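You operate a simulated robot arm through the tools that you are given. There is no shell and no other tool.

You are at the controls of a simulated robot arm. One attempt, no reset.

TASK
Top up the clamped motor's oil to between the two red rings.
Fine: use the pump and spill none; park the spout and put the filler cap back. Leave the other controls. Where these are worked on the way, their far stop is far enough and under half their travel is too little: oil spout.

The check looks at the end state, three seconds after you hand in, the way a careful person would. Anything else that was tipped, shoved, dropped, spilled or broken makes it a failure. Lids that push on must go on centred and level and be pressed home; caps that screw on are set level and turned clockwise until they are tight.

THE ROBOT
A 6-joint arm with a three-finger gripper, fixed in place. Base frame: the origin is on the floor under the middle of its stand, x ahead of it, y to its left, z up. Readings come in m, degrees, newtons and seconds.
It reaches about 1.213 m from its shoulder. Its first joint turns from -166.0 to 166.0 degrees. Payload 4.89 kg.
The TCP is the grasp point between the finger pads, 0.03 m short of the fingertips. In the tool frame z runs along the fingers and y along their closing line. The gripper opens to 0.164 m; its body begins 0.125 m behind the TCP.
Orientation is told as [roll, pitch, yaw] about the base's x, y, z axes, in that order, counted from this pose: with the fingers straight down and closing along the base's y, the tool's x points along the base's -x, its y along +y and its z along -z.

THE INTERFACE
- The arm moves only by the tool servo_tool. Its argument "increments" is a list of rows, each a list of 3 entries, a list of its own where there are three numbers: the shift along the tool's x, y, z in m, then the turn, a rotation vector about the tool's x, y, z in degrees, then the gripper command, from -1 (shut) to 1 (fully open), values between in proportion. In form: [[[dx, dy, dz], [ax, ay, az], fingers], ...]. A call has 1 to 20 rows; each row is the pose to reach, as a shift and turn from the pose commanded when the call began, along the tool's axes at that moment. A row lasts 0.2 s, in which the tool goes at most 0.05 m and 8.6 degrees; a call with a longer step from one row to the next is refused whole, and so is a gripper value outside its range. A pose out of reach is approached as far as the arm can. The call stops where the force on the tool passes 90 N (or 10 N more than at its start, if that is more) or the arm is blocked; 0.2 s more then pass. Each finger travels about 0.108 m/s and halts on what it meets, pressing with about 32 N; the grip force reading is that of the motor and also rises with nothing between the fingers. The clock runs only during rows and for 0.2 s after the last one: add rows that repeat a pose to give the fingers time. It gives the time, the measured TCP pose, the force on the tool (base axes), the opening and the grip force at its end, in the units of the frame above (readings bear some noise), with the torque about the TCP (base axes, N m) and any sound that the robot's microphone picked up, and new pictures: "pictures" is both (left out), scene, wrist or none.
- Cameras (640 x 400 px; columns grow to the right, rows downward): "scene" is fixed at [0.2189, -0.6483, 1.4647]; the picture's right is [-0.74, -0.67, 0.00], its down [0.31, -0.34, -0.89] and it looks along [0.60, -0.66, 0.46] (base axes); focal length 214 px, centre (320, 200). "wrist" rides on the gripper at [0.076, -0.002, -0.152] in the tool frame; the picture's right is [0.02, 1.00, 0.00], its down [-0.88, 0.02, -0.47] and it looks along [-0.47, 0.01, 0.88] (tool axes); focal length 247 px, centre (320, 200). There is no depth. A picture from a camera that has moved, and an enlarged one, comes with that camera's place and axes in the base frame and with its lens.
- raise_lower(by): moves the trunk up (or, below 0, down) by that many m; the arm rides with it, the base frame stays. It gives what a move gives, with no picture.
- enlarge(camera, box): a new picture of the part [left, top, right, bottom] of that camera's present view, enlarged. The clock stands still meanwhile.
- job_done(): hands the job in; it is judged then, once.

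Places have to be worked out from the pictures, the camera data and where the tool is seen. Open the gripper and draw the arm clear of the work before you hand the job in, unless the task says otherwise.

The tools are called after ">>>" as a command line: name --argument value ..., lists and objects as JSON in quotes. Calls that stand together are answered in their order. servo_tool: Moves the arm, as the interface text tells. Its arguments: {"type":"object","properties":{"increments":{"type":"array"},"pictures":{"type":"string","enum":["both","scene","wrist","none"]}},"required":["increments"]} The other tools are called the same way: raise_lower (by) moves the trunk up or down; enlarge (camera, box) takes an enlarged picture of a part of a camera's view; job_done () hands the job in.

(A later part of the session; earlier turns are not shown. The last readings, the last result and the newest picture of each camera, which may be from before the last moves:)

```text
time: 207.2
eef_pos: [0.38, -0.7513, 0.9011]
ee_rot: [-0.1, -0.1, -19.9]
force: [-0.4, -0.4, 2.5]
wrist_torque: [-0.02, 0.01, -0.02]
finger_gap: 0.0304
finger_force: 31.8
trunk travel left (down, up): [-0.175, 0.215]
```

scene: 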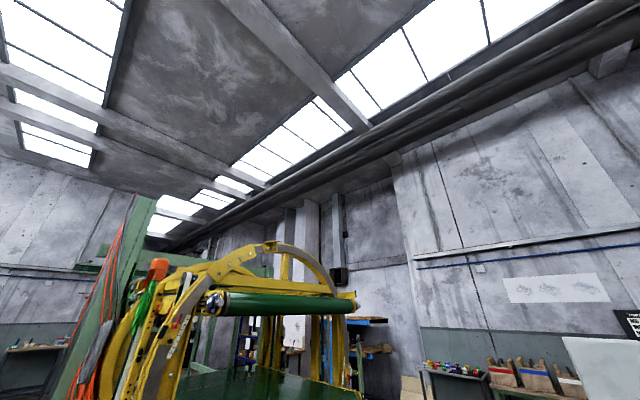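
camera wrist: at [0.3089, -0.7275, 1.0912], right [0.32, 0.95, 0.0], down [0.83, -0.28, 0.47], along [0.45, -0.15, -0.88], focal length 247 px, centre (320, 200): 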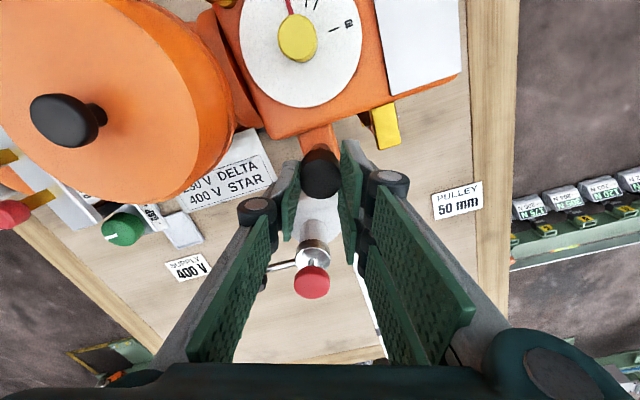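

Light contact begins (2.5 N) with no side force. Turning clockwise now in steps with readings.

>>> servo_tool --increments '[[[0, 0, 0.0005], [0, 0, 8], -1], [[0, 0, 0.0005], [0, 0, 16], -1]]' --pictures "none"

>>> servo_tool --increments '[[[0, 0, 0], [0, 0, 8], -1], [[0, 0, 0], [0, 0, 16], -1]]' --pictures "none"

>>> servo_tool --increments '[[[0, 0, 0], [0, 0, 8], -1], [[0, 0, 0], [0, 0, 16], -1]]' --pictures "none"

>>> servo_tool --increments '[[[0, 0, 0], [0, 0, 8], -1], [[0, 0, 0], [0, 0, 16], -1]]' --pictures "none"

>>> servo_tool --increments '[[[0, 0, 0], [0, 0, 8], -1], [[0, 0, 0], [0, 0, 16], -1]]' --pictures "none"

>>> servo_tool --increments '[[[0, 0, 0], [0, 0, 8], -1], [[0, 0, 0], [0, 0, 16], -1]]' --pictures "none"

>>> servo_tool --increments '[[[0, 0, 0], [0, 0, 8], -1], [[0, 0, 0], [0, 0, 16], -1]]' --pictures "none"

>>> servo_tool --increments '[[[0, 0, 0], [0, 0, 8], -1], [[0, 0, 0], [0, 0, 16], -1]]' --pictures "none"

```text
time: 207.8
eef_pos: [0.3814, -0.7507, 0.9005]
ee_rot: [0.1, -0.1, -36.0]
force: [-4.0, -5.4, 13.4]
wrist_torque: [-0.12, 0.26, 0.05]
finger_gap: 0.03
finger_force: 32.1
trunk travel left (down, up): [-0.175, 0.215]
```

```text
time: 208.4
eef_pos: [0.3809, -0.7494, 0.9023]
ee_rot: [0.2, -0.1, -52.0]
force: [-5.2, -1.9, 14.1]
wrist_torque: [0.02, 0.33, 0.11]
finger_gap: 0.0301
finger_force: 32.1
trunk travel left (down, up): [-0.175, 0.215]
```

```text
time: 209.0
eef_pos: [0.382, -0.7512, 0.9021]
ee_rot: [0.1, -0.2, -68.0]
force: [-2.6, 2.7, 9.9]
wrist_torque: [0.16, 0.2, 0.03]
finger_gap: 0.03
finger_force: 31.9
trunk travel left (down, up): [-0.175, 0.215]
```

```text
time: 209.6
eef_pos: [0.3813, -0.7505, 0.9008]
ee_rot: [0.0, 0.0, -84.0]
force: [-3.4, 1.3, 10.9]
wrist_torque: [0.08, 0.16, 0.02]
finger_gap: 0.0302
finger_force: 32.2
trunk travel left (down, up): [-0.175, 0.215]
```

```text
time: 210.2
eef_pos: [0.3825, -0.7504, 0.9015]
ee_rot: [0.1, 0.0, -100.1]
force: [0.7, -0.4, 10.2]
wrist_torque: [0.01, -0.03, 0.07]
finger_gap: 0.0301
finger_force: 31.6
trunk travel left (down, up): [-0.175, 0.215]
```

```text
time: 210.8
eef_pos: [0.3803, -0.7507, 0.9008]
ee_rot: [0.2, 0.0, -116.0]
force: [3.2, -2.2, 13.5]
wrist_torque: [-0.15, -0.23, 0.1]
finger_gap: 0.0302
finger_force: 31.4
trunk travel left (down, up): [-0.175, 0.215]
```

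```text
time: 211.4
eef_pos: [0.3807, -0.751, 0.9012]
ee_rot: [0.2, 0.2, -132.1]
force: [1.4, -3.2, 13.2]
wrist_torque: [-0.16, -0.03, 0.05]
finger_gap: 0.03
finger_force: 32.0
trunk travel left (down, up): [-0.175, 0.215]
```

```text
time: 212.0
eef_pos: [0.3813, -0.7501, 0.9016]
ee_rot: [0.1, 0.1, -148.1]
force: [1.5, -4.5, 12.6]
wrist_torque: [-0.23, -0.02, 0.01]
finger_gap: 0.0302
finger_force: 31.8
trunk travel left (down, up): [-0.175, 0.215]
```

The behaviour is just smooth friction again: no thread pull, no torque build-up. So I'll test the press-on hypothesis now that it's properly centred: release without lifting, then press its top with closed fingers.

>>> servo_tool --increments '[[[0, 0, -0.0006], [0, 0, 0], -1], [[0, 0, -0.0006], [0, 0, 0], -0.7], [[0, 0, -0.0006], [0, 0, 0], -0.5], [[0, 0, -0.0006], [0, 0, 0], -0.33], [[0, 0, -0.02], [0, 0, 0], -0.33], [[0, 0, -0.06], [0, 0, 0], -0.33]]' --pictures "none"

>>> servo_tool --increments '[[[0, 0, -0.02], [0, 0, 7], -0.33], [[0, 0, -0.04], [0, 0, 14], -0.33], [[0, 0, -0.07], [0, 0, 21], -0.33], [[0, 0, -0.07], [0, 0, 27.2], -0.33], [[0, 0, -0.07], [0, 0, 27.2], -0.33]]' --pictures "wrist"

>>> enlarge --camera "wrist" --box '[250, 90, 390, 190]'

```text
time: 213.4
eef_pos: [0.383, -0.7504, 0.961]
ee_rot: [0.0, 0.1, -147.9]
force: [0.8, -0.8, -0.4]
wrist_torque: [0.21, 0.15, -0.02]
finger_gap: 0.0549
finger_force: 0.0
trunk travel left (down, up): [-0.175, 0.215]
```

```text
time: 214.6
eef_pos: [0.381, -0.7515, 1.0316]
ee_rot: [0.1, 0.2, -175.2]
force: [-1.2, 0.8, 0.7]
wrist_torque: [-0.04, -0.02, -0.01]
finger_gap: 0.0549
finger_force: 0.2
trunk travel left (down, up): [-0.175, 0.215]
camera wrist: at [0.4568, -0.7438, 1.1844], right [0.11, -0.99, 0.0], down [-0.88, -0.09, 0.47], along [-0.47, -0.05, -0.88], focal length 247 px, centre (320, 200)
```

wrist: 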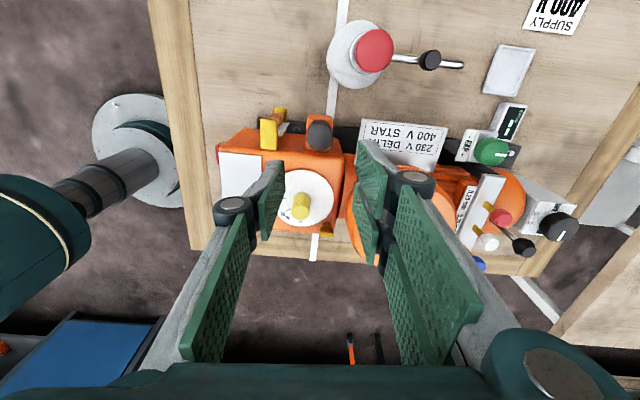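

```text
4.00 times, centred on (320, 140) of wrist
camera zoom: at [0.4568, -0.7438, 1.1844], right [0.11, -0.99, 0.0], down [-0.88, -0.09, 0.47], along [-0.47, -0.05, -0.88], focal length 988 px, centre (320, 440)
```

zoom: 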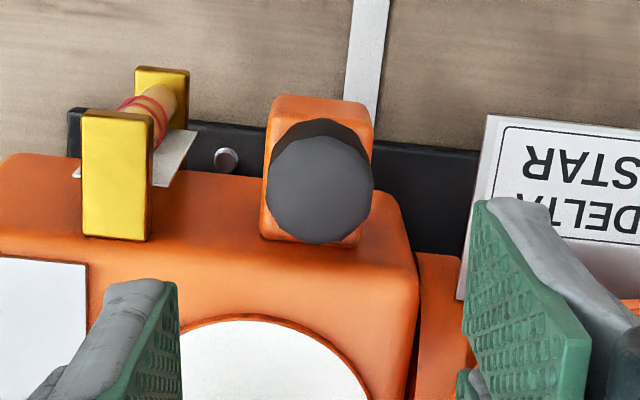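

The cap is now within about 0.8 mm of its original place. I'll close the fingers and press down on its top centre with about 60 N.

>>> servo_tool --increments '[[[0.0005, 0, 0.0], [0, 0, 0], -0.7], [[0.0005, 0, 0.03], [0, 0, 0], -1], [[0.0005, 0, 0.07], [0, 0, 0], -1], [[0.0005, 0, 0.1], [0, 0, 0], -1], [[0.0005, 0, 0.118], [0, 0, 0], -1], [[0.0005, 0, 0.122], [0, 0, 0], -1], [[0.0005, 0, 0.124], [0, 0, 0], -1]]' --pictures "wrist"

>>> servo_tool --increments '[[[0, 0, 0.001], [0, 0, 0], -1], [[0, 0, 0.002], [0, 0, 0], -1]]' --pictures "none"

>>> servo_tool --increments '[[[0, 0, 0.001], [0, 0, 0], -1], [[0, 0, 0.0015], [0, 0, 0], -1]]' --pictures "none"

```text
time: 216.2
eef_pos: [0.3834, -0.7512, 0.9076]
ee_rot: [0.0, 0.0, -175.1]
force: [0.2, 0.0, 4.1]
wrist_torque: [-0.06, 0.01, 0.02]
finger_gap: 0.0059
finger_force: 32.1
trunk travel left (down, up): [-0.175, 0.215]
camera wrist: at [0.4585, -0.7433, 1.06], right [0.11, -0.99, 0.0], down [-0.88, -0.09, 0.47], along [-0.47, -0.05, -0.88], focal length 247 px, centre (320, 200)
```

wrist: 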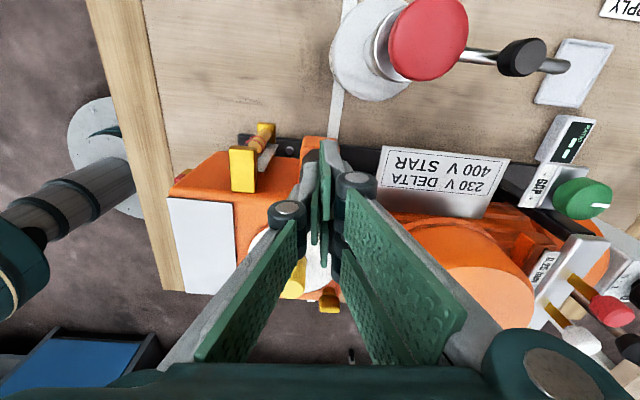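

```text
time: 216.8
eef_pos: [0.3826, -0.7509, 0.9075]
ee_rot: [0.1, 0.2, -175.1]
force: [5.3, -4.3, 29.1]
wrist_torque: [-0.17, -0.15, 0.0]
finger_gap: 0.0059
finger_force: 32.0
trunk travel left (down, up): [-0.175, 0.215]
```

```text
time: 217.4
eef_pos: [0.3823, -0.7513, 0.9081]
ee_rot: [0.3, 0.2, -175.1]
force: [11.1, -15.1, 67.9]
wrist_torque: [-0.46, -0.29, 0.05]
finger_gap: 0.006
finger_force: 32.3
trunk travel left (down, up): [-0.175, 0.215]
```

Pressed with 68 N, centred. Now I'll lift, open, regrip at the safe height and nudge-test for hold without any vertical motion.

>>> servo_tool --increments '[[[0, 0, -0.01], [0, 0, 0], -1], [[0, 0, -0.045], [0, 0, 0], -1], [[0, 0, -0.055], [0, 0, 0], -0.5], [[0, 0, -0.055], [0, 0, 0], -0.33], [[0, 0, -0.03], [0, 0, 0], -0.33], [[0, 0, -0.001], [0, 0, 0], -0.33], [[0, 0, 0.001], [0, 0, 0], -0.33], [[0, 0, 0.001], [0, 0, 0], -0.5], [[0, 0, 0.001], [0, 0, 0], -0.65], [[0, 0, 0.001], [0, 0, 0], -1], [[0, 0, 0.001], [0, 0, 0], -1]]' --pictures "none"

>>> servo_tool --increments '[[[0, 0.001, 0], [0, 0, 0], -1]]' --pictures "none"

>>> servo_tool --increments '[[[0, -0.002, 0], [0, 0, 0], -1]]' --pictures "none"

>>> servo_tool --increments '[[[0, 0.001, 0], [0, 0, 0], -1]]' --pictures "none"

```text
time: 219.8
eef_pos: [0.3824, -0.7516, 0.9039]
ee_rot: [0.0, 0.0, -175.2]
force: [0.6, 0.3, -0.3]
wrist_torque: [0.0, 0.01, 0.02]
finger_gap: 0.031
finger_force: 31.7
trunk travel left (down, up): [-0.175, 0.215]
```

```text
time: 220.2
eef_pos: [0.3823, -0.7506, 0.9025]
ee_rot: [0.1, 0.2, -175.1]
force: [0.7, 5.0, -0.8]
wrist_torque: [0.25, -0.02, 0.0]
finger_gap: 0.0311
finger_force: 32.1
trunk travel left (down, up): [-0.175, 0.215]
```

```text
time: 220.6
eef_pos: [0.3826, -0.7497, 0.9019]
ee_rot: [-0.1, 0.1, -175.1]
force: [0.3, -0.8, 0.1]
wrist_torque: [0.02, -0.02, 0.02]
finger_gap: 0.0311
finger_force: 31.7
trunk travel left (down, up): [-0.175, 0.215]
```

```text
time: 221.0
eef_pos: [0.3818, -0.7498, 0.9019]
ee_rot: [-0.1, 0.1, -175.1]
force: [-0.4, -0.1, 1.7]
wrist_torque: [0.1, -0.02, 0.0]
finger_gap: 0.031
finger_force: 31.9
trunk travel left (down, up): [-0.175, 0.215]
```

Still free play, so pressing doesn't latch it either. I need an exact look at the present height compared with the original, so I'll release and go back to the level side view.

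>>> servo_tool --increments '[[[0, 0, 0], [0, 0, 0], -0.7], [[0, 0, 0], [0, 0, 0], -0.4], [[0, 0, 0], [0, 0, 0], -0.33], [[0, 0, -0.03], [0, 0, 0], -0.33], [[0, 0, -0.07], [0, 0, 0], -0.33], [[0, 0, -0.11], [0, 0, 0], -0.33], [[0, 0, -0.15], [0, 0, 0], -0.33]]' --pictures "none"

>>> servo_tool --increments '[[[0.021, -0.0054, -0.0045], [0, 0, -8.5], -0.33], [[0.042, -0.0108, -0.009], [0, 0, -17], -0.33], [[0.0633, -0.0162, -0.0135], [0, 0, -25.5], -0.33], [[0.0845, -0.0216, -0.018], [0, 0, -34], -0.33], [[0.1056, -0.027, -0.0225], [0, 0, -42.5], 0], [[0.1267, -0.0324, -0.027], [0, 0, -51], 0.5], [[0.148, -0.0378, -0.0315], [0, 0, -59.5], 1], [[0.169, -0.0432, -0.036], [0, 0, -68], 1], [[0.19, -0.0486, -0.0405], [0, 0, -76.5], 1], [[0.2112, -0.054, -0.045], [0, 0, -85.1], 1]]' --pictures "none"

```text
time: 222.6
eef_pos: [0.3815, -0.7517, 1.052]
ee_rot: [0.1, 0.1, -175.1]
force: [1.1, -0.8, -0.4]
wrist_torque: [0.1, 0.07, 0.02]
finger_gap: 0.0548
finger_force: 0.0
trunk travel left (down, up): [-0.175, 0.215]
```

```text
time: 224.8
eef_pos: [0.5879, -0.6797, 1.0988]
ee_rot: [0.1, 0.0, -89.9]
force: [0.3, -0.3, 0.5]
wrist_torque: [0.02, -0.07, -0.04]
finger_gap: 0.1638
finger_force: 0.0
trunk travel left (down, up): [-0.175, 0.215]
```

I mis-resolved the shift (harmlessly, at height). Moving on to the side-view station and tilting.

>>> servo_tool --increments '[[[0.0275, -0.0284, 0], [0, 0, 0], 1], [[0.055, -0.0568, 0], [0, 0, 0], 1], [[0.0825, -0.0852, 0], [0, 0, 0], 1], [[0.11, -0.1136, 0], [0, 0, 0], 1], [[0.1375, -0.142, 0], [0, 0, 0], 1], [[0.165, -0.1704, 0], [0, 0, 0], 1], [[0.165, -0.1704, 0.0], [0, 0, 0], 1]]' --pictures "none"

>>> servo_tool --increments '[[[0, 0, 0.0248], [0, -7.77, 0], 1], [[0, 0, 0.0497], [0, -15.5, 0], 1], [[0, 0, 0.0745], [0, -23.3, 0], 1], [[0, 0, 0.0993], [0, -31, 0], 1], [[0, 0, 0.1242], [0, -38.8, 0], 1], [[0, 0, 0.149], [0, -46.6, 0], 1], [[0, 0, 0.149], [0, -46.6, 0], 1]]' --pictures "wrist"

>>> enlarge --camera "wrist" --box '[250, 140, 370, 240]'

>>> enlarge --camera "wrist" --box '[280, 140, 340, 200]'

```text
time: 226.4
eef_pos: [0.4176, -0.5132, 1.0978]
ee_rot: [0.2, 0.0, -90.0]
force: [-0.1, 1.8, -0.8]
wrist_torque: [-0.11, -0.05, 0.04]
finger_gap: 0.1639
finger_force: 0.0
trunk travel left (down, up): [-0.175, 0.215]
```

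```text
time: 228.0
eef_pos: [0.4193, -0.514, 0.948]
ee_rot: [0.2, -46.7, -90.1]
force: [0.5, 0.5, 0.3]
wrist_torque: [0.01, 0.03, -0.05]
finger_gap: 0.1642
finger_force: 0.1
trunk travel left (down, up): [-0.175, 0.215]
camera wrist: at [0.4164, -0.3518, 0.9979], right [1.0, 0.01, -0.01], down [0.02, -0.26, 0.97], along [0.01, -0.97, -0.26], focal length 247 px, centre (320, 200)
```

wrist: 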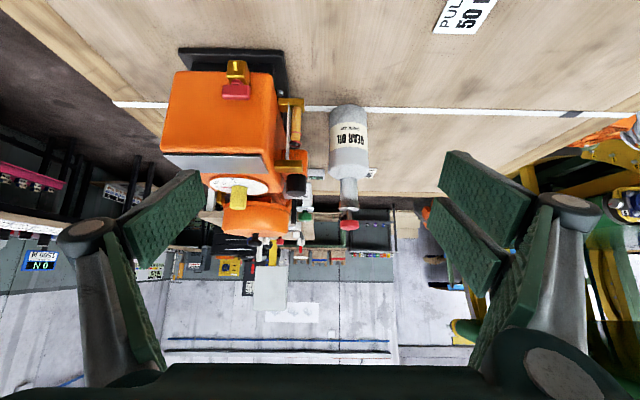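

```text
4.00 times, centred on (310, 190) of wrist
camera zoom: at [0.4164, -0.3518, 0.9979], right [1.0, 0.01, -0.01], down [0.02, -0.26, 0.97], along [0.01, -0.97, -0.26], focal length 988 px, centre (360, 240)
```

zoom: 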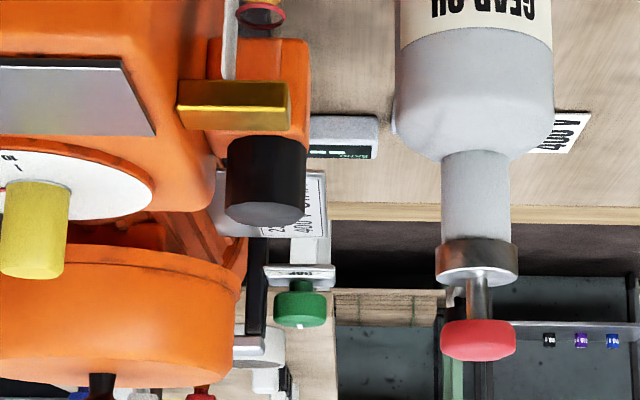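

```text
6.67 times, centred on (310, 170) of wrist
camera zoom: at [0.4164, -0.3518, 0.9979], right [1.0, 0.01, -0.01], down [0.02, -0.26, 0.97], along [0.01, -0.97, -0.26], focal length 1646 px, centre (387, 400)
```

zoom: 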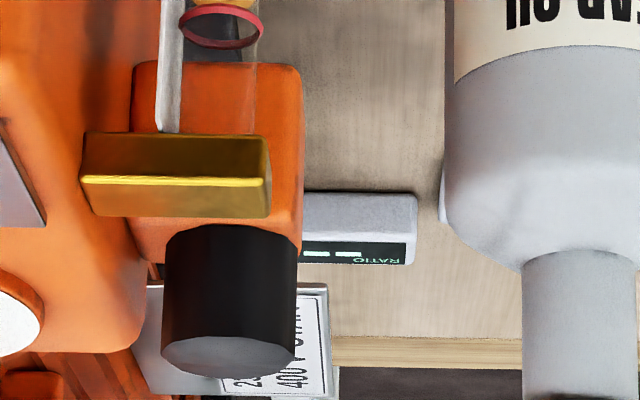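

Level and at home height within about a millimetre. I'll take the same zoom as the original side picture for a finer height comparison.

>>> enlarge --camera "wrist" --box '[270, 90, 320, 200]'

>>> enlarge --camera "wrist" --box '[150, 40, 390, 250]'

```text
3.64 times, centred on (295, 145) of wrist
camera zoom: at [0.4164, -0.3518, 0.9979], right [1.0, 0.01, -0.01], down [0.02, -0.26, 0.97], along [0.01, -0.97, -0.26], focal length 898 px, centre (411, 400)
```

zoom: 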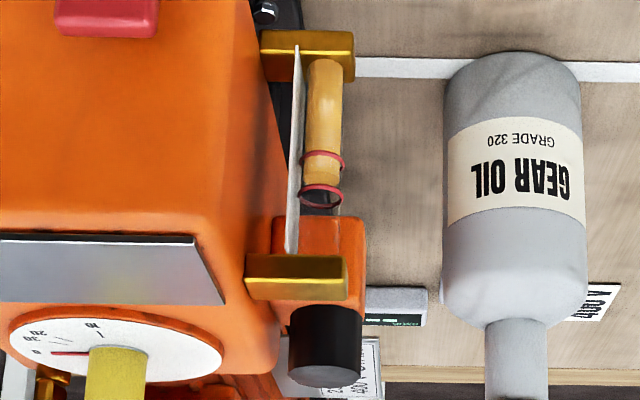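

```text
1.90 times, centred on (270, 145) of wrist
camera zoom: at [0.4164, -0.3518, 0.9979], right [1.0, 0.01, -0.01], down [0.02, -0.26, 0.97], along [0.01, -0.97, -0.26], focal length 470 px, centre (415, 305)
```

zoom: 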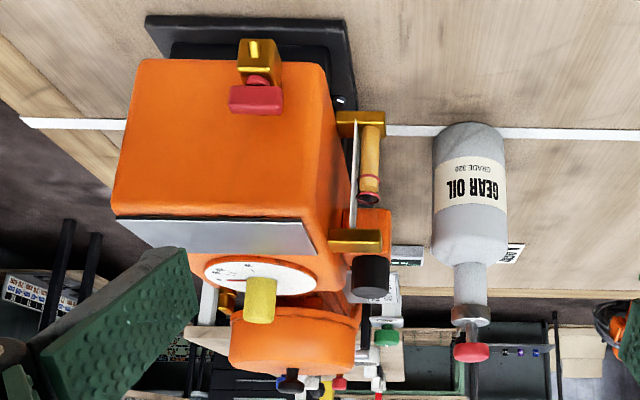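

Careful comparison shows the cap sits about 1.2 mm higher than originally (88 vs 85 px below the fitting), so it's perched on the neck's collar rather than dropped fully home, which explains the free play. I'll go back, grip it, and do a gentle search under light down-force until it drops in.

>>> servo_tool --increments '[[[-0.018, 0, -0.017], [0, 7.8, 0], 1], [[-0.036, 0, -0.034], [0, 15.6, 0], 0.2], [[-0.054, 0, -0.051], [0, 23.4, 0], -0.33], [[-0.072, 0, -0.068], [0, 31.2, 0], -0.33], [[-0.09, 0, -0.085], [0, 39, 0], -0.33], [[-0.108, 0, -0.102], [0, 46.7, 0], -0.33], [[-0.108, 0, -0.102], [0, 46.7, 0], -0.33]]' --pictures "none"

>>> servo_tool --increments '[[[-0.04, -0.006, 0.01], [0, 0, 0], -0.33], [[-0.08, -0.012, 0.02], [0, 0, 0], -0.33], [[-0.12, -0.018, 0.03], [0, 0, 0], -0.33], [[-0.16, -0.024, 0.04], [0, 0, 0], -0.33], [[-0.2, -0.03, 0.055], [0, 0, 0], -0.33], [[-0.2372, -0.0357, 0.065], [0, 0, 0], -0.33], [[-0.2372, -0.0357, 0.065], [0, 0, 0], -0.33]]' --pictures "wrist"

>>> enlarge --camera "wrist" --box '[250, 60, 390, 170]'

```text
time: 229.6
eef_pos: [0.4168, -0.515, 1.0976]
ee_rot: [0.2, 0.2, -90.0]
force: [-0.7, -0.7, -0.7]
wrist_torque: [0.03, 0.02, 0.0]
finger_gap: 0.055
finger_force: 0.1
trunk travel left (down, up): [-0.175, 0.215]
```

```text
time: 231.2
eef_pos: [0.38, -0.7517, 1.0307]
ee_rot: [0.1, 0.1, -90.0]
force: [-0.7, -0.7, -0.3]
wrist_torque: [0.12, 0.0, -0.04]
finger_gap: 0.0549
finger_force: 0.0
trunk travel left (down, up): [-0.175, 0.215]
camera wrist: at [0.3788, -0.6763, 1.1833], right [1.0, 0.02, 0.0], down [0.02, -0.88, 0.47], along [0.01, -0.47, -0.88], focal length 247 px, centre (320, 200)
```

wrist: 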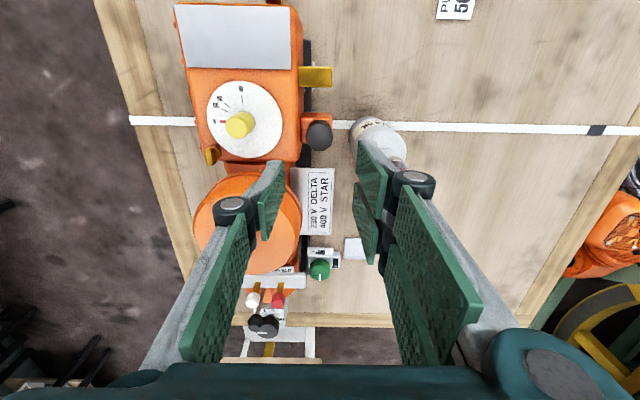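

```text
3.64 times, centred on (320, 115) of wrist
camera zoom: at [0.3788, -0.6763, 1.1833], right [1.0, 0.02, 0.0], down [0.02, -0.88, 0.47], along [0.01, -0.47, -0.88], focal length 898 px, centre (320, 509)
```

zoom: 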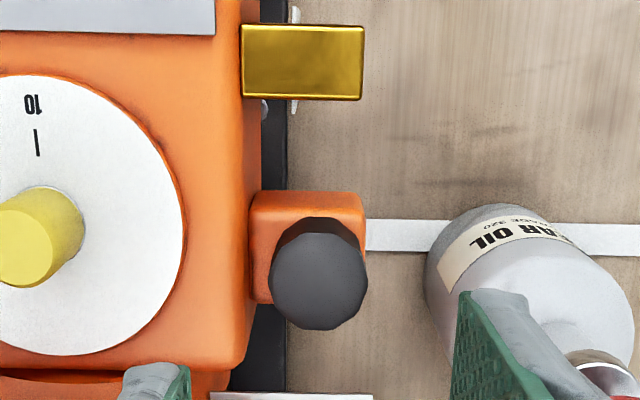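

I'll descend and grip the cap at the safe fingertip height.

>>> servo_tool --increments '[[[0, -0.0006, 0.04], [0, 0, 0], -0.33], [[0, -0.0006, 0.08], [0, 0, 0], -0.33], [[0, -0.0006, 0.11], [0, 0, 0], -0.33], [[0, -0.0006, 0.1275], [0, 0, 0], -0.33], [[0, -0.0006, 0.1275], [0, 0, 0], -0.45], [[0, -0.0006, 0.1275], [0, 0, 0], -0.55], [[0, -0.0006, 0.1275], [0, 0, 0], -0.65], [[0, -0.0006, 0.1275], [0, 0, 0], -1], [[0, -0.0006, 0.1275], [0, 0, 0], -1]]' --pictures "none"

>>> servo_tool --increments '[[[0.0006, 0.0008, 0.001], [0, 0, 0], -1], [[0.0006, 0.0008, 0.001], [0, 0, 0], -1]]' --pictures "none"

```text
time: 233.2
eef_pos: [0.3813, -0.7514, 0.9046]
ee_rot: [0.2, 0.1, -90.0]
force: [-0.7, -0.5, 0.3]
wrist_torque: [0.05, 0.01, 0.04]
finger_gap: 0.0297
finger_force: 32.3
trunk travel left (down, up): [-0.175, 0.215]
```

```text
time: 233.8
eef_pos: [0.3805, -0.7514, 0.9035]
ee_rot: [0.0, -0.1, -90.0]
force: [-4.7, -9.1, 18.1]
wrist_torque: [-0.36, 0.31, 0.07]
finger_gap: 0.0299
finger_force: 31.7
trunk travel left (down, up): [-0.175, 0.215]
```

The light push shows 18 N with side friction. I'll reduce the push to about 10 N and sweep the cap slowly in x and y around the expected seat, looking for a sudden drop of fz.

>>> servo_tool --increments '[[[0, 0, -0.0005], [0, 0, 0], -1], [[0, 0.0003, -0.0005], [0, 0, 0], -1], [[0, 0.0006, -0.0005], [0, 0, 0], -1], [[0, 0.0009, -0.0005], [0, 0, 0], -1], [[0, 0.0012, -0.0005], [0, 0, 0], -1]]' --pictures "none"

>>> servo_tool --increments '[[[0, -0.0003, 0], [0, 0, 0], -1], [[0, -0.0006, 0], [0, 0, 0], -1], [[0, -0.0009, 0], [0, 0, 0], -1], [[0, -0.0012, 0], [0, 0, 0], -1]]' --pictures "none"

>>> servo_tool --increments '[[[0, -0.0003, 0], [0, 0, 0], -1], [[0, -0.0006, 0], [0, 0, 0], -1], [[0, -0.0009, 0], [0, 0, 0], -1], [[0, -0.0012, 0], [0, 0, 0], -1]]' --pictures "none"

>>> servo_tool --increments '[[[0, -0.0003, 0], [0, 0, 0], -1], [[0, -0.0006, 0], [0, 0, 0], -1], [[0, -0.0009, 0], [0, 0, 0], -1], [[0, -0.0012, 0], [0, 0, 0], -1]]' --pictures "none"

```text
time: 235.0
eef_pos: [0.3843, -0.7509, 0.9045]
ee_rot: [0.1, 0.1, -90.0]
force: [-3.3, 2.5, 1.9]
wrist_torque: [0.17, 0.11, 0.01]
finger_gap: 0.0299
finger_force: 31.5
trunk travel left (down, up): [-0.175, 0.215]
```

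```text
time: 236.0
eef_pos: [0.3819, -0.7507, 0.9046]
ee_rot: [0.1, 0.0, -89.9]
force: [0.8, -0.6, 2.1]
wrist_torque: [-0.05, -0.03, 0.02]
finger_gap: 0.0299
finger_force: 31.7
trunk travel left (down, up): [-0.175, 0.215]
```

```text
time: 237.0
eef_pos: [0.3808, -0.7515, 0.9037]
ee_rot: [0.1, 0.1, -90.0]
force: [2.2, -0.1, 4.1]
wrist_torque: [0.0, -0.05, 0.03]
finger_gap: 0.03
finger_force: 31.6
trunk travel left (down, up): [-0.175, 0.215]
```

```text
time: 238.0
eef_pos: [0.3796, -0.7509, 0.9047]
ee_rot: [0.1, 0.1, -90.0]
force: [2.3, -1.0, 4.5]
wrist_torque: [-0.02, -0.08, 0.0]
finger_gap: 0.0302
finger_force: 31.8
trunk travel left (down, up): [-0.175, 0.215]
```

Load is a bit low. I'll add 0.6 mm of push and sweep back toward +x with readings every 0.6 mm.

>>> servo_tool --increments '[[[0, 0.0003, 0.0006], [0, 0, 0], -1], [[0, 0.0006, 0.0006], [0, 0, 0], -1]]' --pictures "none"

>>> servo_tool --increments '[[[0, 0.0003, 0], [0, 0, 0], -1], [[0, 0.0006, 0], [0, 0, 0], -1]]' --pictures "none"

>>> servo_tool --increments '[[[0, 0.0003, 0], [0, 0, 0], -1], [[0, 0.0006, 0], [0, 0, 0], -1]]' --pictures "none"

>>> servo_tool --increments '[[[0, 0.0003, 0], [0, 0, 0], -1], [[0, 0.0006, 0], [0, 0, 0], -1]]' --pictures "none"

>>> servo_tool --increments '[[[0, 0.0003, 0], [0, 0, 0], -1], [[0, 0.0006, 0], [0, 0, 0], -1]]' --pictures "none"

>>> servo_tool --increments '[[[0, 0.0003, 0], [0, 0, 0], -1], [[0, 0.0006, 0], [0, 0, 0], -1]]' --pictures "none"

```text
time: 238.6
eef_pos: [0.3806, -0.7503, 0.9046]
ee_rot: [0.1, 0.2, -90.0]
force: [-0.9, -1.7, 16.0]
wrist_torque: [-0.02, 0.23, 0.0]
finger_gap: 0.0301
finger_force: 32.1
trunk travel left (down, up): [-0.175, 0.215]
```

```text
time: 239.2
eef_pos: [0.3803, -0.7502, 0.9035]
ee_rot: [0.2, 0.0, -90.0]
force: [-6.9, -2.4, 19.5]
wrist_torque: [-0.07, 0.46, -0.03]
finger_gap: 0.0299
finger_force: 32.0
trunk travel left (down, up): [-0.175, 0.215]
```

```text
time: 239.8
eef_pos: [0.3811, -0.7508, 0.9039]
ee_rot: [0.1, 0.1, -89.9]
force: [-10.0, -0.1, 17.1]
wrist_torque: [0.02, 0.62, 0.02]
finger_gap: 0.0299
finger_force: 32.2
trunk travel left (down, up): [-0.175, 0.215]
```

```text
time: 240.4
eef_pos: [0.3821, -0.7502, 0.9036]
ee_rot: [0.2, 0.1, -90.0]
force: [-10.5, -1.5, 18.7]
wrist_torque: [-0.04, 0.59, 0.02]
finger_gap: 0.0296
finger_force: 32.1
trunk travel left (down, up): [-0.175, 0.215]
```

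```text
time: 241.0
eef_pos: [0.3818, -0.7503, 0.9038]
ee_rot: [0.1, 0.2, -90.1]
force: [-9.2, -1.1, 17.5]
wrist_torque: [-0.02, 0.5, 0.04]
finger_gap: 0.03
finger_force: 32.0
trunk travel left (down, up): [-0.175, 0.215]
```

```text
time: 241.6
eef_pos: [0.3812, -0.7502, 0.9045]
ee_rot: [0.2, 0.1, -90.0]
force: [-8.7, 0.6, 16.9]
wrist_torque: [0.05, 0.49, 0.0]
finger_gap: 0.03
finger_force: 32.2
trunk travel left (down, up): [-0.175, 0.215]
```

The cap slides flat on the block with constant height, so it is fully down, just with about ±1.8 mm of play. What remains is engaging it by turning while truly coaxial. I'll find the exact centre by contact: unload, then probe ±x at this yaw.

>>> servo_tool --increments '[[[0, 0, -0.0013], [0, 0, 0], -1], [[0, 0, -0.0013], [0, 0, 0], -1]]' --pictures "none"

>>> servo_tool --increments '[[[0, 0.0006, 0], [0, 0, 0], -1]]' --pictures "none"

>>> servo_tool --increments '[[[0, 0.0006, 0], [0, 0, 0], -1]]' --pictures "none"

>>> servo_tool --increments '[[[0, 0.0006, 0], [0, 0, 0], -1]]' --pictures "none"

```text
time: 242.2
eef_pos: [0.3833, -0.7505, 0.9047]
ee_rot: [0.1, 0.1, -90.0]
force: [-4.0, 3.1, -2.5]
wrist_torque: [0.09, 0.16, 0.01]
finger_gap: 0.0299
finger_force: 31.9
trunk travel left (down, up): [-0.175, 0.215]
```

```text
time: 242.6
eef_pos: [0.3835, -0.7488, 0.9055]
ee_rot: [0.1, 0.2, -90.1]
force: [-7.5, 3.0, -1.3]
wrist_torque: [0.14, 0.38, -0.02]
finger_gap: 0.0297
finger_force: 32.3
trunk travel left (down, up): [-0.175, 0.215]
```

```text
time: 243.0
eef_pos: [0.3848, -0.7506, 0.9046]
ee_rot: [0.0, 0.0, -90.0]
force: [-13.9, 3.7, -0.8]
wrist_torque: [0.22, 0.57, -0.02]
finger_gap: 0.0299
finger_force: 32.3
trunk travel left (down, up): [-0.175, 0.215]
```

```text
time: 243.4
eef_pos: [0.3844, -0.7491, 0.9058]
ee_rot: [0.0, 0.0, -90.1]
force: [-20.2, 3.0, -0.7]
wrist_torque: [0.16, 0.83, 0.02]
finger_gap: 0.0296
finger_force: 32.3
trunk travel left (down, up): [-0.175, 0.215]
```

+x limit is found at about X=+1.65. Now I'll probe the -x side.

>>> servo_tool --increments '[[[0, -0.002, 0], [0, 0, 0], -1], [[0, -0.0045, 0], [0, 0, 0], -1]]' --pictures "none"

>>> servo_tool --increments '[[[0, -0.0007, 0], [0, 0, 0], -1]]' --pictures "none"

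>>> servo_tool --increments '[[[0, -0.0007, 0], [0, 0, 0], -1]]' --pictures "none"

>>> servo_tool --increments '[[[0, -0.0007, 0], [0, 0, 0], -1]]' --pictures "none"

```text
time: 244.0
eef_pos: [0.3807, -0.7512, 0.9043]
ee_rot: [0.2, 0.1, -90.0]
force: [0.5, -0.4, 0.2]
wrist_torque: [-0.03, 0.01, -0.01]
finger_gap: 0.0299
finger_force: 31.8
trunk travel left (down, up): [-0.175, 0.215]
```

```text
time: 244.4
eef_pos: [0.3788, -0.7501, 0.905]
ee_rot: [0.1, 0.1, -90.0]
force: [0.2, -0.1, -0.2]
wrist_torque: [0.0, -0.02, 0.0]
finger_gap: 0.0299
finger_force: 31.2
trunk travel left (down, up): [-0.175, 0.215]
```

```text
time: 244.8
eef_pos: [0.3792, -0.7501, 0.904]
ee_rot: [0.1, 0.1, -90.0]
force: [5.5, 0.3, 0.9]
wrist_torque: [0.0, -0.3, -0.01]
finger_gap: 0.0301
finger_force: 32.0
trunk travel left (down, up): [-0.175, 0.215]
```

```text
time: 245.2
eef_pos: [0.3788, -0.7502, 0.9051]
ee_rot: [0.2, 0.1, -90.0]
force: [13.6, 0.0, 2.3]
wrist_torque: [-0.01, -0.63, -0.01]
finger_gap: 0.0297
finger_force: 31.5
trunk travel left (down, up): [-0.175, 0.215]
```

x limits are -1.63 and +1.65, so the centre is exactly X=0. Now I'll move there and probe ±y.

>>> servo_tool --increments '[[[0, 0.0014, 0], [0, 0, 0], -1], [[0, 0.0028, 0], [0, 0, 0], -1]]' --pictures "none"

>>> servo_tool --increments '[[[0.001, 0, 0], [0, 0, 0], -1]]' --pictures "none"

>>> servo_tool --increments '[[[0.0007, 0, 0], [0, 0, 0], -1]]' --pictures "none"

>>> servo_tool --increments '[[[0.0007, 0, 0], [0, 0, 0], -1]]' --pictures "none"

>>> servo_tool --increments '[[[0.0007, 0, 0], [0, 0, 0], -1]]' --pictures "none"

```text
time: 245.8
eef_pos: [0.3803, -0.7507, 0.904]
ee_rot: [0.1, 0.1, -90.1]
force: [0.2, -0.4, 0.0]
wrist_torque: [0.0, 0.01, -0.01]
finger_gap: 0.03
finger_force: 31.9
trunk travel left (down, up): [-0.175, 0.215]
```

```text
time: 246.2
eef_pos: [0.3804, -0.7491, 0.9046]
ee_rot: [0.2, 0.1, -90.0]
force: [-0.2, -0.7, 0.4]
wrist_torque: [0.07, 0.05, -0.01]
finger_gap: 0.03
finger_force: 32.3
trunk travel left (down, up): [-0.175, 0.215]
```

```text
time: 246.6
eef_pos: [0.381, -0.7483, 0.9055]
ee_rot: [0.1, 0.1, -90.0]
force: [0.7, -0.5, 0.8]
wrist_torque: [0.0, -0.04, -0.01]
finger_gap: 0.0296
finger_force: 32.4
trunk travel left (down, up): [-0.175, 0.215]
```

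```text
time: 247.0
eef_pos: [0.3815, -0.7469, 0.9038]
ee_rot: [0.1, 0.1, -90.1]
force: [0.4, -1.8, 0.2]
wrist_torque: [-0.07, -0.01, -0.03]
finger_gap: 0.0299
finger_force: 32.2
trunk travel left (down, up): [-0.175, 0.215]
```

```text
time: 247.4
eef_pos: [0.3794, -0.7475, 0.905]
ee_rot: [0.1, 0.0, -90.0]
force: [0.5, -10.0, 1.6]
wrist_torque: [-0.44, 0.0, 0.0]
finger_gap: 0.0299
finger_force: 32.2
trunk travel left (down, up): [-0.175, 0.215]
```

+y limit is about Y=2.9. Now I'll check the -y limit.

>>> servo_tool --increments '[[[-0.0018, 0, 0], [0, 0, 0], -1], [[-0.0037, 0, 0], [0, 0, 0], -1]]' --pictures "none"

>>> servo_tool --increments '[[[-0.0006, 0, 0], [0, 0, 0], -1]]' --pictures "none"

>>> servo_tool --increments '[[[-0.0006, 0, 0], [0, 0, 0], -1]]' --pictures "none"

```text
time: 248.0
eef_pos: [0.3811, -0.7502, 0.9041]
ee_rot: [0.1, 0.1, -90.0]
force: [-0.7, 2.9, 4.1]
wrist_torque: [0.1, 0.08, -0.05]
finger_gap: 0.0298
finger_force: 32.2
trunk travel left (down, up): [-0.175, 0.215]
```

```text
time: 248.4
eef_pos: [0.3805, -0.7514, 0.9043]
ee_rot: [0.0, 0.1, -90.1]
force: [0.3, 3.1, 6.4]
wrist_torque: [0.17, 0.08, -0.02]
finger_gap: 0.0301
finger_force: 32.2
trunk travel left (down, up): [-0.175, 0.215]
```

```text
time: 248.8
eef_pos: [0.3813, -0.7514, 0.9052]
ee_rot: [0.1, 0.1, -90.0]
force: [0.7, 3.9, 7.6]
wrist_torque: [0.18, 0.13, -0.06]
finger_gap: 0.0298
finger_force: 31.7
trunk travel left (down, up): [-0.175, 0.215]
```

>>> servo_tool --increments '[[[-0.0006, 0, -0.0006], [0, 0, 0], -1]]' --pictures "none"

>>> servo_tool --increments '[[[-0.0006, 0, 0], [0, 0, 0], -1]]' --pictures "none"

>>> servo_tool --increments '[[[-0.0006, 0, 0], [0, 0, 0], -1]]' --pictures "wrist"

>>> enlarge --camera "wrist" --box '[250, 110, 390, 220]'

```text
time: 249.2
eef_pos: [0.3811, -0.7528, 0.906]
ee_rot: [0.0, 0.2, -90.1]
force: [-1.6, 12.0, -3.4]
wrist_torque: [0.49, 0.13, 0.01]
finger_gap: 0.0299
finger_force: 32.3
trunk travel left (down, up): [-0.175, 0.215]
```

```text
time: 249.6
eef_pos: [0.381, -0.7521, 0.906]
ee_rot: [0.1, 0.1, -90.0]
force: [-3.9, 18.9, -6.1]
wrist_torque: [0.81, 0.19, 0.01]
finger_gap: 0.0301
finger_force: 32.4
trunk travel left (down, up): [-0.175, 0.215]
```

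```text
time: 250.0
eef_pos: [0.3816, -0.7525, 0.9054]
ee_rot: [0.1, 0.0, -90.1]
force: [-5.8, 25.6, -3.7]
wrist_torque: [1.13, 0.26, 0.03]
finger_gap: 0.0299
finger_force: 31.9
trunk travel left (down, up): [-0.175, 0.215]
camera wrist: at [0.3793, -0.6773, 1.0585], right [1.0, 0.02, 0.0], down [0.02, -0.88, 0.47], along [0.01, -0.47, -0.88], focal length 247 px, centre (320, 200)
```

wrist: 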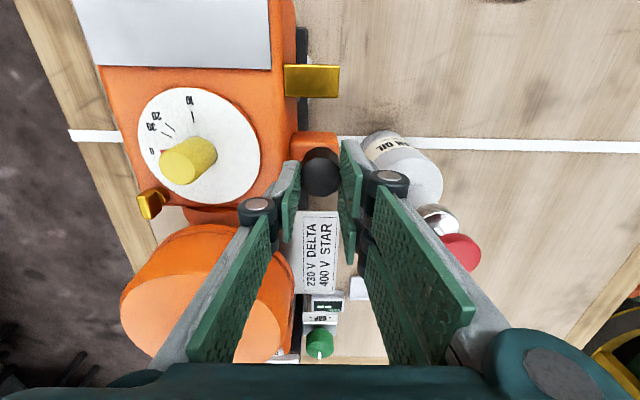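

```text
3.64 times, centred on (320, 165) of wrist
camera zoom: at [0.3793, -0.6773, 1.0585], right [1.0, 0.02, 0.0], down [0.02, -0.88, 0.47], along [0.01, -0.47, -0.88], focal length 898 px, centre (320, 327)
```

zoom: 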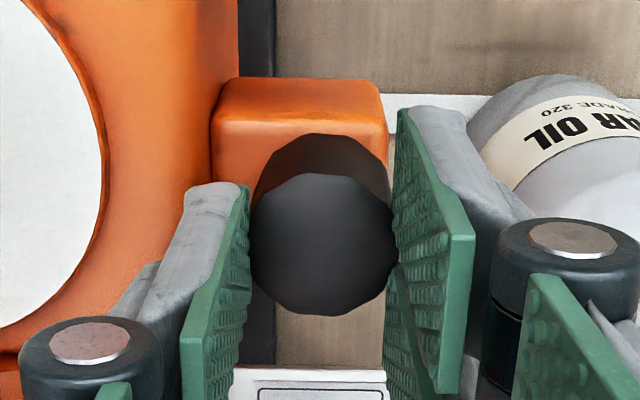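

Limits in y are -0.76 and +2.9, so the true centre is X=0, Y=+1.07 from my grip point. I'll move there, push lightly, and turn clockwise from here at the exact centre as a first test.

>>> servo_tool --increments '[[[0.0015, 0, 0], [0, 0, 0], -1], [[0.003, 0, 0], [0, 0, 0], -1], [[0.0041, 0, 0], [0, 0, 0], -1], [[0.0041, 0, 0.001], [0, 0, 0], -1], [[0.0041, 0, 0.0018], [0, 0, 0], -1]]' --pictures "none"

>>> servo_tool --increments '[[[0, 0, 0], [0, 0, 8], -1], [[0, 0, 0], [0, 0, 16], -1]]' --pictures "none"

>>> servo_tool --increments '[[[0, 0, 0], [0, 0, 8], -1], [[0, 0, 0], [0, 0, 16], -1]]' --pictures "none"

>>> servo_tool --increments '[[[0, 0, 0], [0, 0, 8], -1], [[0, 0, 0], [0, 0, 16], -1]]' --pictures "none"

>>> servo_tool --increments '[[[0, 0, 0], [0, 0, 8], -1], [[0, 0, 0], [0, 0, 16], -1]]' --pictures "none"

```text
time: 251.2
eef_pos: [0.3808, -0.7499, 0.9043]
ee_rot: [0.2, 0.0, -90.0]
force: [4.5, -14.6, 33.5]
wrist_torque: [-0.85, 0.19, 0.19]
finger_gap: 0.0299
finger_force: 32.4
trunk travel left (down, up): [-0.175, 0.215]
```

```text
time: 251.8
eef_pos: [0.3802, -0.7499, 0.9044]
ee_rot: [0.1, 0.1, -106.2]
force: [0.5, -15.0, 38.1]
wrist_torque: [-0.74, 0.41, 0.23]
finger_gap: 0.03
finger_force: 31.5
trunk travel left (down, up): [-0.175, 0.215]
```

```text
time: 252.4
eef_pos: [0.3796, -0.7499, 0.9052]
ee_rot: [0.1, 0.1, -122.1]
force: [-6.2, -11.3, 35.8]
wrist_torque: [-0.43, 0.69, 0.19]
finger_gap: 0.03
finger_force: 31.7
trunk travel left (down, up): [-0.175, 0.215]
```

```text
time: 253.0
eef_pos: [0.3799, -0.7495, 0.906]
ee_rot: [0.0, 0.1, -138.1]
force: [-12.4, -5.7, 33.3]
wrist_torque: [-0.05, 0.83, 0.14]
finger_gap: 0.0301
finger_force: 31.8
trunk travel left (down, up): [-0.175, 0.215]
```

```text
time: 253.6
eef_pos: [0.3808, -0.7496, 0.9049]
ee_rot: [0.0, 0.3, -154.1]
force: [-10.3, -2.8, 33.8]
wrist_torque: [0.06, 0.71, 0.13]
finger_gap: 0.0297
finger_force: 31.7
trunk travel left (down, up): [-0.175, 0.215]
```

That turn was 64° at the true centre but with too much push. I'll unload carefully and nudge-test both axes here.

>>> servo_tool --increments '[[[0, 0, -0.001], [0, 0, 0], -1], [[0, 0, -0.0022], [0, 0, 0], -1]]' --pictures "none"

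>>> servo_tool --increments '[[[0, 0.001, 0], [0, 0, 0], -1]]' --pictures "none"

>>> servo_tool --increments '[[[0, -0.002, 0], [0, 0, 0], -1]]' --pictures "none"

>>> servo_tool --increments '[[[0, 0.001, 0], [0, 0, 0], -1]]' --pictures "none"

```text
time: 254.2
eef_pos: [0.3826, -0.7498, 0.9056]
ee_rot: [0.1, 0.2, -154.0]
force: [1.2, 0.6, 1.1]
wrist_torque: [0.05, 0.01, -0.05]
finger_gap: 0.03
finger_force: 32.0
trunk travel left (down, up): [-0.175, 0.215]
```

```text
time: 254.6
eef_pos: [0.381, -0.7502, 0.9066]
ee_rot: [0.0, 0.3, -154.1]
force: [0.3, 0.1, 0.5]
wrist_torque: [0.0, -0.01, 0.0]
finger_gap: 0.0298
finger_force: 32.2
trunk travel left (down, up): [-0.175, 0.215]
```

```text
time: 255.0
eef_pos: [0.3809, -0.7491, 0.9056]
ee_rot: [0.0, 0.1, -153.9]
force: [-0.2, 0.5, 0.2]
wrist_torque: [-0.01, -0.01, 0.0]
finger_gap: 0.0299
finger_force: 33.0
trunk travel left (down, up): [-0.175, 0.215]
```

```text
time: 255.4
eef_pos: [0.3814, -0.7501, 0.905]
ee_rot: [0.0, 0.1, -153.9]
force: [0.3, -1.2, 0.6]
wrist_torque: [-0.04, 0.03, 0.02]
finger_gap: 0.03
finger_force: 32.1
trunk travel left (down, up): [-0.175, 0.215]
```

±1 mm gives no force both ways: the cap is precisely centred, just not engaged yet. I'll accumulate clockwise turns by releasing in place, rewinding the open gripper, and regripping at the same centre.

>>> servo_tool --increments '[[[0, 0, 0.0002], [0, 0, 0], -0.8], [[-0.0005, 0, 0.0002], [0, 0, 0], -0.5], [[-0.0005, 0, 0.0002], [0, 0, 0], -0.33], [[-0.0005, 0, -0.015], [0, 0, 0], -0.33], [[-0.0005, 0, -0.04], [0, 0, 0], -0.33], [[-0.0005, 0, -0.045], [0, 0, 0], -0.33]]' --pictures "none"

>>> servo_tool --increments '[[[0, 0, 0], [0, 0, -8.2], -0.33], [[0, 0, 0], [0, 0, -16.4], -0.33], [[0, 0, 0], [0, 0, -24.6], -0.33], [[0, 0, 0], [0, 0, -32.8], -0.33], [[0, 0, 0], [0, 0, -41], -0.33], [[0, 0, 0], [0, 0, -49.2], -0.33], [[0, 0, 0], [0, 0, -57.4], -0.33], [[0, 0, 0], [0, 0, -65.6], -0.33], [[0, 0, 0], [0, 0, -73.8], -0.33], [[0, 0, 0], [0, 0, -82], -0.33], [[0, 0, 0], [0, 0, -90.2], -0.33], [[0, 0, 0], [0, 0, -98.4], -0.33], [[0, 0, 0], [0, 0, -106.6], -0.33], [[0, 0, 0], [0, 0, -114.8], -0.33], [[0, 0, 0], [0, 0, -123], -0.33], [[0, 0, 0], [0, 0, -131.2], -0.33], [[0, 0, 0], [0, 0, -138], -0.33], [[0, 0, 0], [0, 0, -138], -0.33]]' --pictures "wrist"

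>>> enlarge --camera "wrist" --box '[250, 80, 390, 190]'

```text
time: 256.8
eef_pos: [0.3809, -0.7486, 0.9505]
ee_rot: [0.0, 0.1, -154.0]
force: [-0.3, 0.9, 0.2]
wrist_torque: [0.02, 0.01, 0.0]
finger_gap: 0.0547
finger_force: 0.0
trunk travel left (down, up): [-0.175, 0.215]
```

```text
time: 260.6
eef_pos: [0.3796, -0.7489, 0.9503]
ee_rot: [0.1, -0.1, -15.8]
force: [-0.6, 1.1, 0.8]
wrist_torque: [0.02, -0.01, 0.0]
finger_gap: 0.0551
finger_force: 0.0
trunk travel left (down, up): [-0.175, 0.215]
camera wrist: at [0.3063, -0.7316, 1.1033], right [0.25, 0.97, 0.0], down [0.85, -0.22, 0.47], along [0.46, -0.12, -0.88], focal length 247 px, centre (320, 200)
```

wrist: 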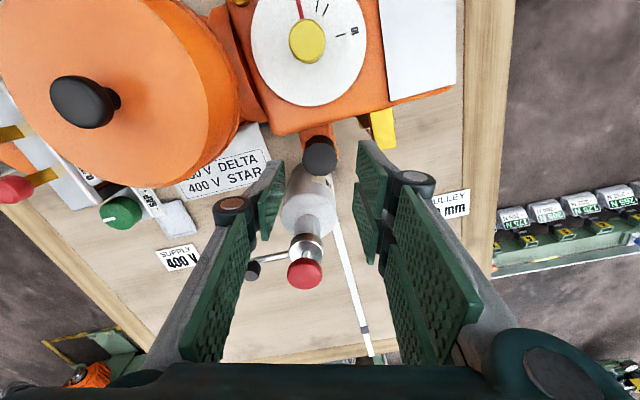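

```text
3.64 times, centred on (320, 135) of wrist
camera zoom: at [0.3063, -0.7316, 1.1033], right [0.25, 0.97, 0.0], down [0.85, -0.22, 0.47], along [0.46, -0.12, -0.88], focal length 898 px, centre (320, 436)
```

zoom: 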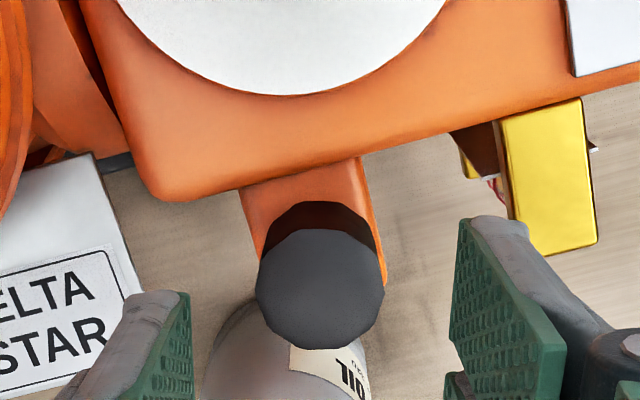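

The cap is in line with the tool. I'll descend, grip, push lightly and turn clockwise about 136° again at the true centre.

>>> servo_tool --increments '[[[0, 0, 0.02], [0, 0, 0], -0.33], [[0, 0, 0.04], [0, 0, 0], -0.33], [[0, 0, 0.0475], [0, 0, 0], -0.33], [[0, 0, 0.0475], [0, 0, 0], -0.45], [[0, 0, 0.0475], [0, 0, 0], -0.55], [[0, 0, 0.0475], [0, 0, 0], -0.65], [[0, 0, 0.0475], [0, 0, 0], -1], [[0, 0, 0.0475], [0, 0, 0], -1], [[0, 0, 0.0483], [0, 0, 0], -1]]' --pictures "none"

>>> servo_tool --increments '[[[0, 0, 0], [0, 0, 8], -1], [[0, 0, 0], [0, 0, 16], -1], [[0, 0, 0], [0, 0, 24], -1], [[0, 0, 0], [0, 0, 32], -1]]' --pictures "none"

>>> servo_tool --increments '[[[0, 0, 0], [0, 0, 8], -1], [[0, 0, 0], [0, 0, 16], -1], [[0, 0, 0], [0, 0, 24], -1], [[0, 0, 0], [0, 0, 32], -1]]' --pictures "none"

>>> servo_tool --increments '[[[0, 0, 0], [0, 0, 8], -1], [[0, 0, 0], [0, 0, 16], -1], [[0, 0, 0], [0, 0, 24], -1], [[0, 0, 0], [0, 0, 32], -1]]' --pictures "none"

>>> servo_tool --increments '[[[0, 0, 0], [0, 0, 8], -1], [[0, 0, 0], [0, 0, 16], -1], [[0, 0, 0], [0, 0, 24], -1], [[0, 0, 0], [0, 0, 32], -1]]' --pictures "none"

```text
time: 262.6
eef_pos: [0.381, -0.7502, 0.9038]
ee_rot: [0.0, -0.1, -16.0]
force: [0.8, -0.8, 15.0]
wrist_torque: [-0.27, 0.06, -0.01]
finger_gap: 0.0306
finger_force: 31.9
trunk travel left (down, up): [-0.175, 0.215]
```

```text
time: 263.6
eef_pos: [0.3795, -0.7504, 0.9028]
ee_rot: [0.1, 0.0, -48.2]
force: [6.4, -11.1, 34.5]
wrist_torque: [-0.76, -0.05, 0.14]
finger_gap: 0.0306
finger_force: 32.2
trunk travel left (down, up): [-0.175, 0.215]
```

```text
time: 264.6
eef_pos: [0.3801, -0.7494, 0.9029]
ee_rot: [0.2, 0.0, -80.2]
force: [-2.9, -14.8, 39.9]
wrist_torque: [-0.71, 0.54, 0.13]
finger_gap: 0.0305
finger_force: 32.0
trunk travel left (down, up): [-0.175, 0.215]
```

```text
time: 265.6
eef_pos: [0.3809, -0.749, 0.9046]
ee_rot: [0.1, 0.0, -112.3]
force: [-8.3, -9.2, 34.4]
wrist_torque: [-0.31, 0.78, 0.14]
finger_gap: 0.0306
finger_force: 32.2
trunk travel left (down, up): [-0.175, 0.215]
```

```text
time: 266.6
eef_pos: [0.3798, -0.7473, 0.9028]
ee_rot: [0.0, 0.1, -144.1]
force: [-7.5, -0.1, 29.2]
wrist_torque: [0.24, 0.55, 0.1]
finger_gap: 0.0304
finger_force: 31.5
trunk travel left (down, up): [-0.175, 0.215]
```

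fz rises to 35–40 N on turning and the pressure point stays on one edge of the cap, so the cap seems not to be sitting flat: it may be tilted in the y–z plane, which I couldn't see from the +y side. I'll release and look from the front (+x), replicating the first frontal view for comparison.

>>> servo_tool --increments '[[[0, 0, -0.0016], [0, 0, 0], -1], [[0, 0, -0.0016], [0, 0, 0], -0.7], [[0, 0, -0.0016], [0, 0, 0], -0.4], [[0, 0, -0.0016], [0, 0, 0], -0.33], [[0, 0, -0.03], [0, 0, 0], -0.33], [[0, 0, -0.07], [0, 0, 0], -0.33], [[0, 0, -0.11], [0, 0, 0], -0.33], [[0, 0, -0.15], [0, 0, 0], -0.33]]' --pictures "none"

```text
time: 268.4
eef_pos: [0.3797, -0.7508, 1.0519]
ee_rot: [0.0, 0.2, -144.0]
force: [0.7, -1.3, -0.8]
wrist_torque: [0.09, 0.04, 0.03]
finger_gap: 0.0546
finger_force: 0.1
trunk travel left (down, up): [-0.175, 0.215]
```

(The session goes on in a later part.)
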